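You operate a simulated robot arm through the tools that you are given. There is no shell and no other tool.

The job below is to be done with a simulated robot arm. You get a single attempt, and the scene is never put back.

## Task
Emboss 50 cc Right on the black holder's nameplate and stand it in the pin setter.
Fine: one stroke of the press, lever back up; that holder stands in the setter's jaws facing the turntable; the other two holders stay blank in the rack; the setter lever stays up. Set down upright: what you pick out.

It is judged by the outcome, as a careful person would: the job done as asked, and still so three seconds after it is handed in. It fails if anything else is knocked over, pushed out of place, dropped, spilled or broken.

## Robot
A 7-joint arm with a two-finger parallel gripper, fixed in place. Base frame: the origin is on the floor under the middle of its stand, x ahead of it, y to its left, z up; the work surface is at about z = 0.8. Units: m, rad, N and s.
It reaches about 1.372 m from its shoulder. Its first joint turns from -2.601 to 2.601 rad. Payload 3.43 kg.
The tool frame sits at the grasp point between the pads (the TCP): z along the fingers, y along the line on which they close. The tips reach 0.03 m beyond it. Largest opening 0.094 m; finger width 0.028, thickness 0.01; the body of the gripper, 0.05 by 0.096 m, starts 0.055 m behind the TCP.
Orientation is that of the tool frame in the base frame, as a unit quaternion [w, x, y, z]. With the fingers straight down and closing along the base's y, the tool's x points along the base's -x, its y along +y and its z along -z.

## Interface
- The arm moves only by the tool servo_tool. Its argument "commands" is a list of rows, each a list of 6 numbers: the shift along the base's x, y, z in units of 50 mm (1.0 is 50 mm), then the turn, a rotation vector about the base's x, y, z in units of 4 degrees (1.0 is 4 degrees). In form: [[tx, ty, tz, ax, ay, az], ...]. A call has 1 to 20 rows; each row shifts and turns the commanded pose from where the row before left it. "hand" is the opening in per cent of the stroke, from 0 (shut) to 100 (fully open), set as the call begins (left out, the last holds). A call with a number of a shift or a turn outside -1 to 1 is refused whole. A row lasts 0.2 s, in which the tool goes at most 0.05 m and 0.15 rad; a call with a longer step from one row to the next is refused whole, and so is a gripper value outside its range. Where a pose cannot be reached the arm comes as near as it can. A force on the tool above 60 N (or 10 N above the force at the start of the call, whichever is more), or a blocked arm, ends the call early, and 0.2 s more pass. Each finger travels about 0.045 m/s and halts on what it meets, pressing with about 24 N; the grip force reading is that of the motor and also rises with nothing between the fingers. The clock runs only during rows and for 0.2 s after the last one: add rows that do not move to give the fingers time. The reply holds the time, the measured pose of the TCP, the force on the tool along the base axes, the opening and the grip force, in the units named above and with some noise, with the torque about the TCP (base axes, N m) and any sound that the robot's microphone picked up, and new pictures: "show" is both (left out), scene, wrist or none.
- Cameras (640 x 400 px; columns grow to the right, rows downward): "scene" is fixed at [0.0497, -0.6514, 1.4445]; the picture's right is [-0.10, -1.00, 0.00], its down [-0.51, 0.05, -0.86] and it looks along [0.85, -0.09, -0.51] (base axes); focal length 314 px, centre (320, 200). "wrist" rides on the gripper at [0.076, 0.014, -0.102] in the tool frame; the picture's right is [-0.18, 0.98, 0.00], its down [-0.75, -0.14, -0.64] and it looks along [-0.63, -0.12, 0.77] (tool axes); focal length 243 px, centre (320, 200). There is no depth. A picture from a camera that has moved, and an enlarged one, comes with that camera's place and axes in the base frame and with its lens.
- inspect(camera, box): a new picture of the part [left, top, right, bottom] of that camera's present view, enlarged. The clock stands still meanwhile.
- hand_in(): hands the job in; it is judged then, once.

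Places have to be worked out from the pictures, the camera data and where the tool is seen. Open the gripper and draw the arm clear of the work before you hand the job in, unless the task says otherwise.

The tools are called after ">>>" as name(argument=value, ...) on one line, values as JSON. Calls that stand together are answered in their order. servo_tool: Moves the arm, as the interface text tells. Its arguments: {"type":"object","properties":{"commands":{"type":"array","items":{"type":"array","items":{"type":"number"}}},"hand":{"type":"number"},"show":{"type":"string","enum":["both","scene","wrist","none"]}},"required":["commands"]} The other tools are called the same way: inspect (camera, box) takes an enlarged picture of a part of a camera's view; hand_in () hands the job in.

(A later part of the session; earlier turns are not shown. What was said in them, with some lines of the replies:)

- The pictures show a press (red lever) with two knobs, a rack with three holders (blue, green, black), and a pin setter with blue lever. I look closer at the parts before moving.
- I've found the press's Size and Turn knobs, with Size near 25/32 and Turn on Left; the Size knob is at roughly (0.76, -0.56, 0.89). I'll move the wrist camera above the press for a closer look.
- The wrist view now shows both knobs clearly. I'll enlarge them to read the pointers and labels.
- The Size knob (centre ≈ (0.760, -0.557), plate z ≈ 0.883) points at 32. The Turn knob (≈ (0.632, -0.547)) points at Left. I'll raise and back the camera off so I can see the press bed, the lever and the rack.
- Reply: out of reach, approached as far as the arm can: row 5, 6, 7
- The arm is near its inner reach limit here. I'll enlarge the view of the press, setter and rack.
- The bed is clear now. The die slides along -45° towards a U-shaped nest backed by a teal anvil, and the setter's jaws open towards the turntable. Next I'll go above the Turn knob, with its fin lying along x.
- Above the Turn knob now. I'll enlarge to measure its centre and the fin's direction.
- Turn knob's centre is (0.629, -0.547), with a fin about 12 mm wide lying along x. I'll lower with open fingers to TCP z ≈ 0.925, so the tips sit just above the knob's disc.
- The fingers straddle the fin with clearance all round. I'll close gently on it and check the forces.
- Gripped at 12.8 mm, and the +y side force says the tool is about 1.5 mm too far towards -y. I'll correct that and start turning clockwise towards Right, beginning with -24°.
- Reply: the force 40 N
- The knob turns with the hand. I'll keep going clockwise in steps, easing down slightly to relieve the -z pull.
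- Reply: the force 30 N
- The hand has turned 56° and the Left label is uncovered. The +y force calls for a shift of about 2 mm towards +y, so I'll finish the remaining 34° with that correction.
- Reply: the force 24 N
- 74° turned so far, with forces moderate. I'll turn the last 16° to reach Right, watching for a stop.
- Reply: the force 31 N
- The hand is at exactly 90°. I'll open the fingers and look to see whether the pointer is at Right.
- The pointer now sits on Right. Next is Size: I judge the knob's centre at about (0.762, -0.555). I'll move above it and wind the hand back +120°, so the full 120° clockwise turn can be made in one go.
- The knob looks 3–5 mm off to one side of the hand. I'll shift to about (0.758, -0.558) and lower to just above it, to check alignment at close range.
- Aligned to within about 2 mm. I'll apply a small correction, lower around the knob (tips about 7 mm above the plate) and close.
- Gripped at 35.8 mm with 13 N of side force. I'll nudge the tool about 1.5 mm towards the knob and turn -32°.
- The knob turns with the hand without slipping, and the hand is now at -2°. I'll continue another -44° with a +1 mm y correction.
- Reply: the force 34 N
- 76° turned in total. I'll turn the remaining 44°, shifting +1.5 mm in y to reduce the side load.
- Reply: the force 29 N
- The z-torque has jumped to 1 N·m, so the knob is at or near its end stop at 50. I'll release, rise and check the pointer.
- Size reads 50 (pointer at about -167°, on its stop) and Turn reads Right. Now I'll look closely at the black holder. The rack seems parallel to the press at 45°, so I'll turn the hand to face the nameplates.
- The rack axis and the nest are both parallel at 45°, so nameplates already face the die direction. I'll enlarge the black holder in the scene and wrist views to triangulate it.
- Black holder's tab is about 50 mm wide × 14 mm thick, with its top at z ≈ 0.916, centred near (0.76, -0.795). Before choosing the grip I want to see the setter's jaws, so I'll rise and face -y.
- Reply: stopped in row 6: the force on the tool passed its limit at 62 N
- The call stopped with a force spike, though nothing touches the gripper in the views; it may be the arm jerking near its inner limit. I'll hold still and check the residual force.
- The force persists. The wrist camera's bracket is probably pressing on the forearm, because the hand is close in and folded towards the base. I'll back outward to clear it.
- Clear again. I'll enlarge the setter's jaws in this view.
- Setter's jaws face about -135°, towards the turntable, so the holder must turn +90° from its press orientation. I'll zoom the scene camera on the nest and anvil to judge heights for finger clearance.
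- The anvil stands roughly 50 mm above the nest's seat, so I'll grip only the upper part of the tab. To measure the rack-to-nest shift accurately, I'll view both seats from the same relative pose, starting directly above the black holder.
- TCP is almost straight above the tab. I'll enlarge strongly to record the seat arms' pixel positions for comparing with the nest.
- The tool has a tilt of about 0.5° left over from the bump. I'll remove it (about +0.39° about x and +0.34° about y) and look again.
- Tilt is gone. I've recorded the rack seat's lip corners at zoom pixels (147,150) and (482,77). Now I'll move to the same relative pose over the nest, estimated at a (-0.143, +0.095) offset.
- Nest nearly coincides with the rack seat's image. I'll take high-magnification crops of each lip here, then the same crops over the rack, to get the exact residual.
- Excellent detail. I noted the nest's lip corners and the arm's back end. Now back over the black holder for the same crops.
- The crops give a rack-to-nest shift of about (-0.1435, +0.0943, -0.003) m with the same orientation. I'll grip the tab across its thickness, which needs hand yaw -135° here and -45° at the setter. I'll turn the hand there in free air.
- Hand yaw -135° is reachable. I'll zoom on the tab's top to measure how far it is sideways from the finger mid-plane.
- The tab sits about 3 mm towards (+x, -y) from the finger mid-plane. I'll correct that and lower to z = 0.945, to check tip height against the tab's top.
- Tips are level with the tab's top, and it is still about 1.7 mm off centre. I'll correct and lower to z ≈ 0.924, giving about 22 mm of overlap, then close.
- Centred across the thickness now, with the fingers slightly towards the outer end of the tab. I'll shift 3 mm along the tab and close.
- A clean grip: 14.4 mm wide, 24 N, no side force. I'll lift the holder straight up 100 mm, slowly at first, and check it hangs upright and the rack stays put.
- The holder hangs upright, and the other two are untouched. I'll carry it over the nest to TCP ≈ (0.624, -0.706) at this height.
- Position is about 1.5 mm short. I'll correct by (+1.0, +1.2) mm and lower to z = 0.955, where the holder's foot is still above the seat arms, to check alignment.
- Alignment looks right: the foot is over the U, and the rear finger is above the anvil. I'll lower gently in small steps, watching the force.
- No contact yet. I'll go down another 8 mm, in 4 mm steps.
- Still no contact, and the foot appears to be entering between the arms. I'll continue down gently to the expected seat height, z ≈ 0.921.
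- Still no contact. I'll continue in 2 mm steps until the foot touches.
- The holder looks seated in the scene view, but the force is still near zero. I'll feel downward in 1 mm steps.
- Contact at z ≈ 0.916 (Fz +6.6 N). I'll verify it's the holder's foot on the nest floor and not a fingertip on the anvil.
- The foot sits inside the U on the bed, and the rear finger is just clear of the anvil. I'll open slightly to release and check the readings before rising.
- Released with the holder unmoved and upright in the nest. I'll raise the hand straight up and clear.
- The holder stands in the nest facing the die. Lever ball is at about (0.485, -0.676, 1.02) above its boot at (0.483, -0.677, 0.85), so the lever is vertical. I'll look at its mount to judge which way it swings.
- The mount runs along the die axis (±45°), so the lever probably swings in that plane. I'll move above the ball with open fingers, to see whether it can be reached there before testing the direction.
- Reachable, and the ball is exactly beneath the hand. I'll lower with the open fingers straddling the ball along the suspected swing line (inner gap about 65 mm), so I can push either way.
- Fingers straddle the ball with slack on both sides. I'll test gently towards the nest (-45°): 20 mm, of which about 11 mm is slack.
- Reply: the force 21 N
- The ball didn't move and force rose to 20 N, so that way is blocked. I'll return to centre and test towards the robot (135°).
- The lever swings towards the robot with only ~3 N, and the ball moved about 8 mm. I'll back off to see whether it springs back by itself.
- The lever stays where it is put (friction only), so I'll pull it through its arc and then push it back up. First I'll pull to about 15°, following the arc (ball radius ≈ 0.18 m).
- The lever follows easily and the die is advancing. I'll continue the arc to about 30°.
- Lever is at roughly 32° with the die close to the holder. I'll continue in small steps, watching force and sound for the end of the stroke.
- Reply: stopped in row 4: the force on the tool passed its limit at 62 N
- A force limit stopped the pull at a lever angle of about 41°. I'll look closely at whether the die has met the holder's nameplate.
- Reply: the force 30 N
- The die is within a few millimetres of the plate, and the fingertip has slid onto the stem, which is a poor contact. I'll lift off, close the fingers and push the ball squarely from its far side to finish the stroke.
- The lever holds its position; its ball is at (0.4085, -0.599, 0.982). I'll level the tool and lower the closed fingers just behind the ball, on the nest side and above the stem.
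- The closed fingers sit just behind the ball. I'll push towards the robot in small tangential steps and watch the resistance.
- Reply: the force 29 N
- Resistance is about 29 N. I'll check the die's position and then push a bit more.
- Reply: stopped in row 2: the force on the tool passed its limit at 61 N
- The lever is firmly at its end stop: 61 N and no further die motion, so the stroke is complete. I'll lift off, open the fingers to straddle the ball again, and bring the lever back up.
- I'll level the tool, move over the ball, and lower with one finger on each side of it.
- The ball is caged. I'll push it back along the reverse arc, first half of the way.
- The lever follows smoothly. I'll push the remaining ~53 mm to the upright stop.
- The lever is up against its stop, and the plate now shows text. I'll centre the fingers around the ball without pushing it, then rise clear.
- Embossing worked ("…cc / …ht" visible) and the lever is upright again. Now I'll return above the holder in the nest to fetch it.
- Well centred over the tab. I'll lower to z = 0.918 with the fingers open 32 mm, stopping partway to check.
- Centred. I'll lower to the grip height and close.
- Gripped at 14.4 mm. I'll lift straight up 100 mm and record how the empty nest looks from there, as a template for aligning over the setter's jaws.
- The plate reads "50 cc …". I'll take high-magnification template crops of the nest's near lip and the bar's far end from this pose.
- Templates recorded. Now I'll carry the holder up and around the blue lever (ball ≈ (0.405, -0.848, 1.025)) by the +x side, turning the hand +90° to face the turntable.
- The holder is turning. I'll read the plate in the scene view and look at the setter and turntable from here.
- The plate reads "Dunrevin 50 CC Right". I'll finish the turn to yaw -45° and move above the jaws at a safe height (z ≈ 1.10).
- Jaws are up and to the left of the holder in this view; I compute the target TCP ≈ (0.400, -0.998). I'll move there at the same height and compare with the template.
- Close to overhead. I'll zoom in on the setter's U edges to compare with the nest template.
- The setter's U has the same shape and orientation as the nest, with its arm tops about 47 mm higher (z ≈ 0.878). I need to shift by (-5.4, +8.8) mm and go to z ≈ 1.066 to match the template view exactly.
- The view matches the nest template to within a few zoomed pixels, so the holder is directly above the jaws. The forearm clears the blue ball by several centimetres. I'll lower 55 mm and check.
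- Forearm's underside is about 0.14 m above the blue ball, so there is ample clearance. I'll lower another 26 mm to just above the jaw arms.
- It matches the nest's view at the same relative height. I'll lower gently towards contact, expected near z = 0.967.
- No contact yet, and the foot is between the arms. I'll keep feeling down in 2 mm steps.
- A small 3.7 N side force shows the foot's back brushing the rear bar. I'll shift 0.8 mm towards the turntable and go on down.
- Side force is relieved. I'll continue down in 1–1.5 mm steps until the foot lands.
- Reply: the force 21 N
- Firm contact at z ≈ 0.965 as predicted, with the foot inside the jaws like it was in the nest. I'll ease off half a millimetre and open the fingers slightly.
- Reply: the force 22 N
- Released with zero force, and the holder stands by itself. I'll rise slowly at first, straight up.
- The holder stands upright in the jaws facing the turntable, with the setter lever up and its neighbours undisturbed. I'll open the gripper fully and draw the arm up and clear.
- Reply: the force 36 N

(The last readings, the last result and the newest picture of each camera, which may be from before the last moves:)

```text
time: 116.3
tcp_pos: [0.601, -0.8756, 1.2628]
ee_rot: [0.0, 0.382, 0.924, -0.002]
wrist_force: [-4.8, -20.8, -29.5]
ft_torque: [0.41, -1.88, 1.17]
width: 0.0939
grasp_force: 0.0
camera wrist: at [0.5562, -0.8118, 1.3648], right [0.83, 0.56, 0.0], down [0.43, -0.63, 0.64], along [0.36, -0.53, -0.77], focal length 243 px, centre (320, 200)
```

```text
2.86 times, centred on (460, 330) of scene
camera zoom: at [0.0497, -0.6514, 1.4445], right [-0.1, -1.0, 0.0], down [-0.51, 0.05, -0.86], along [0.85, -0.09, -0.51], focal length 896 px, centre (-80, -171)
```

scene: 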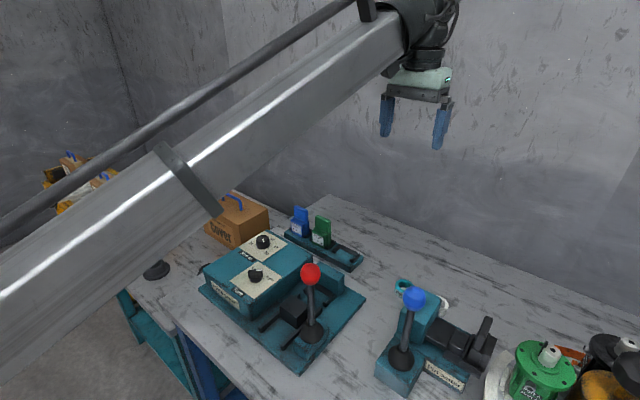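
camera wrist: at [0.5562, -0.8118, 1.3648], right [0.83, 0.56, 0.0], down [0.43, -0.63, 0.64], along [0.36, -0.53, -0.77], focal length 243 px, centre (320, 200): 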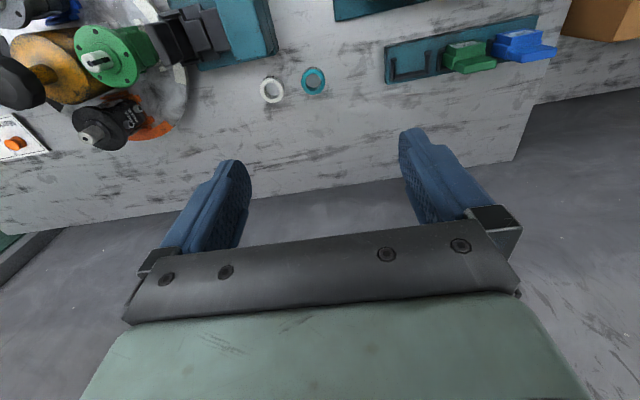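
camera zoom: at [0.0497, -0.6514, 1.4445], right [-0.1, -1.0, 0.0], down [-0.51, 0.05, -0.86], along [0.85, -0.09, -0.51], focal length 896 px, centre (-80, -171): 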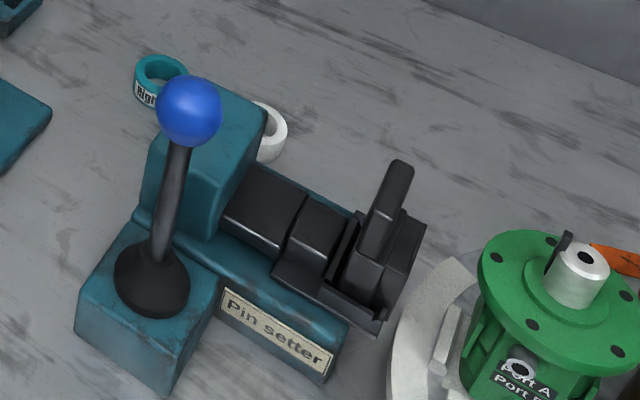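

There's a residual force, so the wrist bracket is pressing on the forearm again in this high pose. I'll move lower and outward to free it, and compare the red lever's position with the start.

>>> servo_tool(commands=[[0.3, -0.4, -0.5, 0, 0, 0], [0.3, -0.4, -0.5, 0, 0, 0], [0, 0, 0, 0, 0, 0], [0, 0, 0, 0, 0, 0]])

>>> inspect(camera="scene", box=[220, 220, 320, 300])

>>> inspect(camera="scene", box=[180, 180, 380, 380])

```text
time: 117.3
tcp_pos: [0.6301, -0.9148, 1.2118]
ee_rot: [0.0, 0.383, 0.924, 0.001]
wrist_force: [0.6, 0.4, -0.7]
ft_torque: [0.01, 0.0, -0.02]
width: 0.0939
grasp_force: 0.0
camera wrist: at [0.5855, -0.851, 1.315], right [0.83, 0.56, 0.0], down [0.43, -0.63, 0.64], along [0.36, -0.53, -0.77], focal length 243 px, centre (320, 200)
```

scene: 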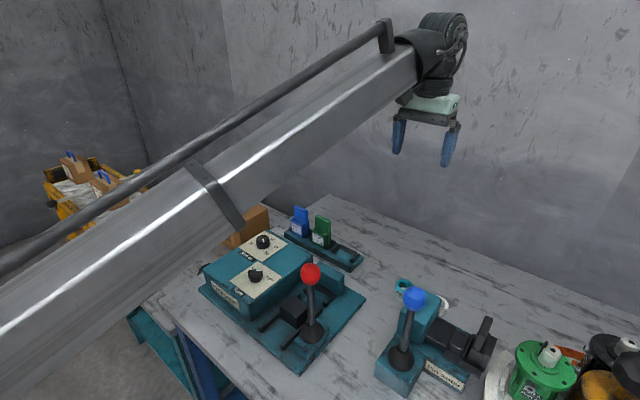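
wrist: 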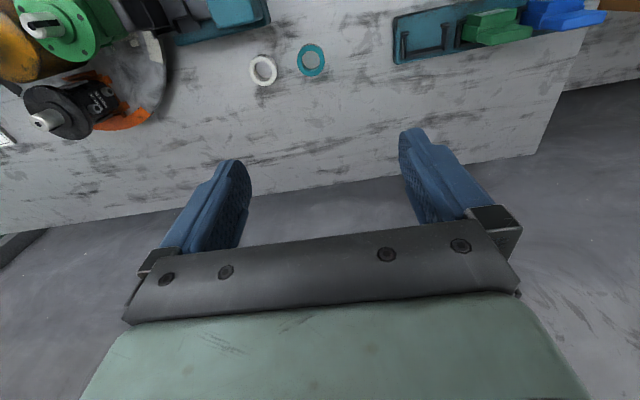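

```text
5.00 times, centred on (270, 260) of scene
camera zoom: at [0.0497, -0.6514, 1.4445], right [-0.1, -1.0, 0.0], down [-0.51, 0.05, -0.86], along [0.85, -0.09, -0.51], focal length 1568 px, centre (570, -100)
```

zoom: 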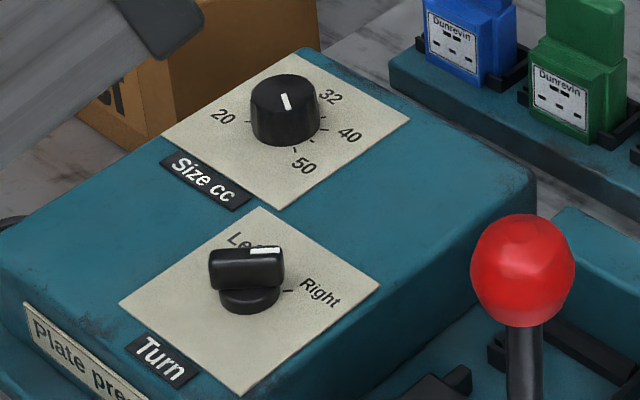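

```text
2.00 times, centred on (280, 280) of scene
camera zoom: at [0.0497, -0.6514, 1.4445], right [-0.1, -1.0, 0.0], down [-0.51, 0.05, -0.86], along [0.85, -0.09, -0.51], focal length 627 px, centre (400, 40)
```

zoom: 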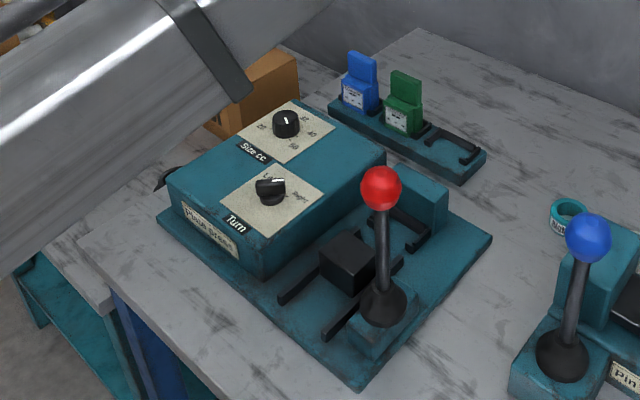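

The force is zero, the gripper is open and the arm is clear of the work. Red lever, blue lever, rings and the other two blank holders all match their starting positions. One last close look at the holder before handing in.

>>> inspect(camera="scene", box=[430, 300, 520, 390])

>>> inspect(camera="wrist", box=[0, 0, 340, 120])

```text
4.44 times, centred on (475, 345) of scene
camera zoom: at [0.0497, -0.6514, 1.4445], right [-0.1, -1.0, 0.0], down [-0.51, 0.05, -0.86], along [0.85, -0.09, -0.51], focal length 1394 px, centre (-369, -444)
```

zoom: 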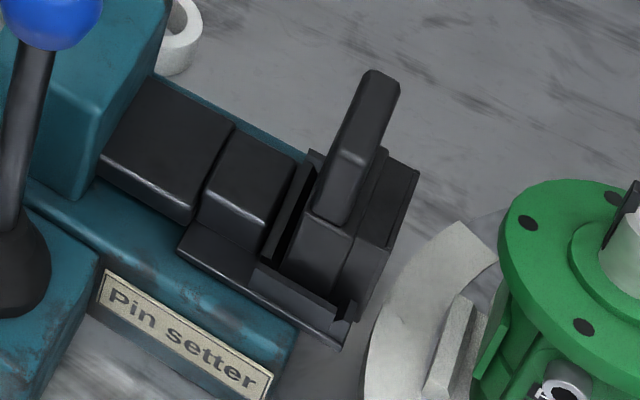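

```text
1.88 times, centred on (170, 60) of wrist
camera zoom: at [0.5855, -0.851, 1.315], right [0.83, 0.56, 0.0], down [0.43, -0.63, 0.64], along [0.36, -0.53, -0.77], focal length 457 px, centre (602, 464)
```

zoom: 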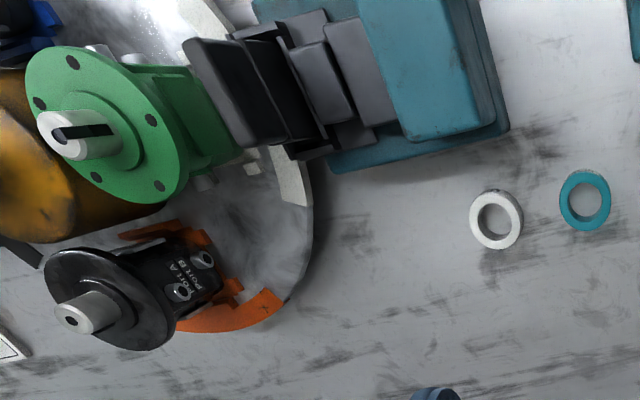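

The holder stands upright and fully seated in the jaws, with its plate facing the turntable. Both levers are up and everything else is in place, so I'm handing the job in.

>>> hand_in()

```text
The job is handed in.
```

The black holder's nameplate now reads "Dunrevin 50 CC Right", and the holder stands upright in the pin setter's jaws, facing the turntable. The job is handed in, but I haven't seen the judge's result.

- **Press:** I set Size to 50 and Turn to Right. I pulled the lever once through its full stroke to the end stop, then pushed it back upright. Before the stroke I nudged the lever slightly to find which way it swings. At the end of travel I pushed on the stopped lever a second time to be sure the stroke was complete.
- **Other holders:** The blue and green holders are still blank in the rack.
- **Setter:** I never touched its lever, and it is still up.
- **Contacts:** Twice the gripper's camera bracket pressed against the robot's own forearm when the arm was in a folded pose. I backed off each time, and nothing on the bench moved.

The gripper is open and the arm is clear of the work.
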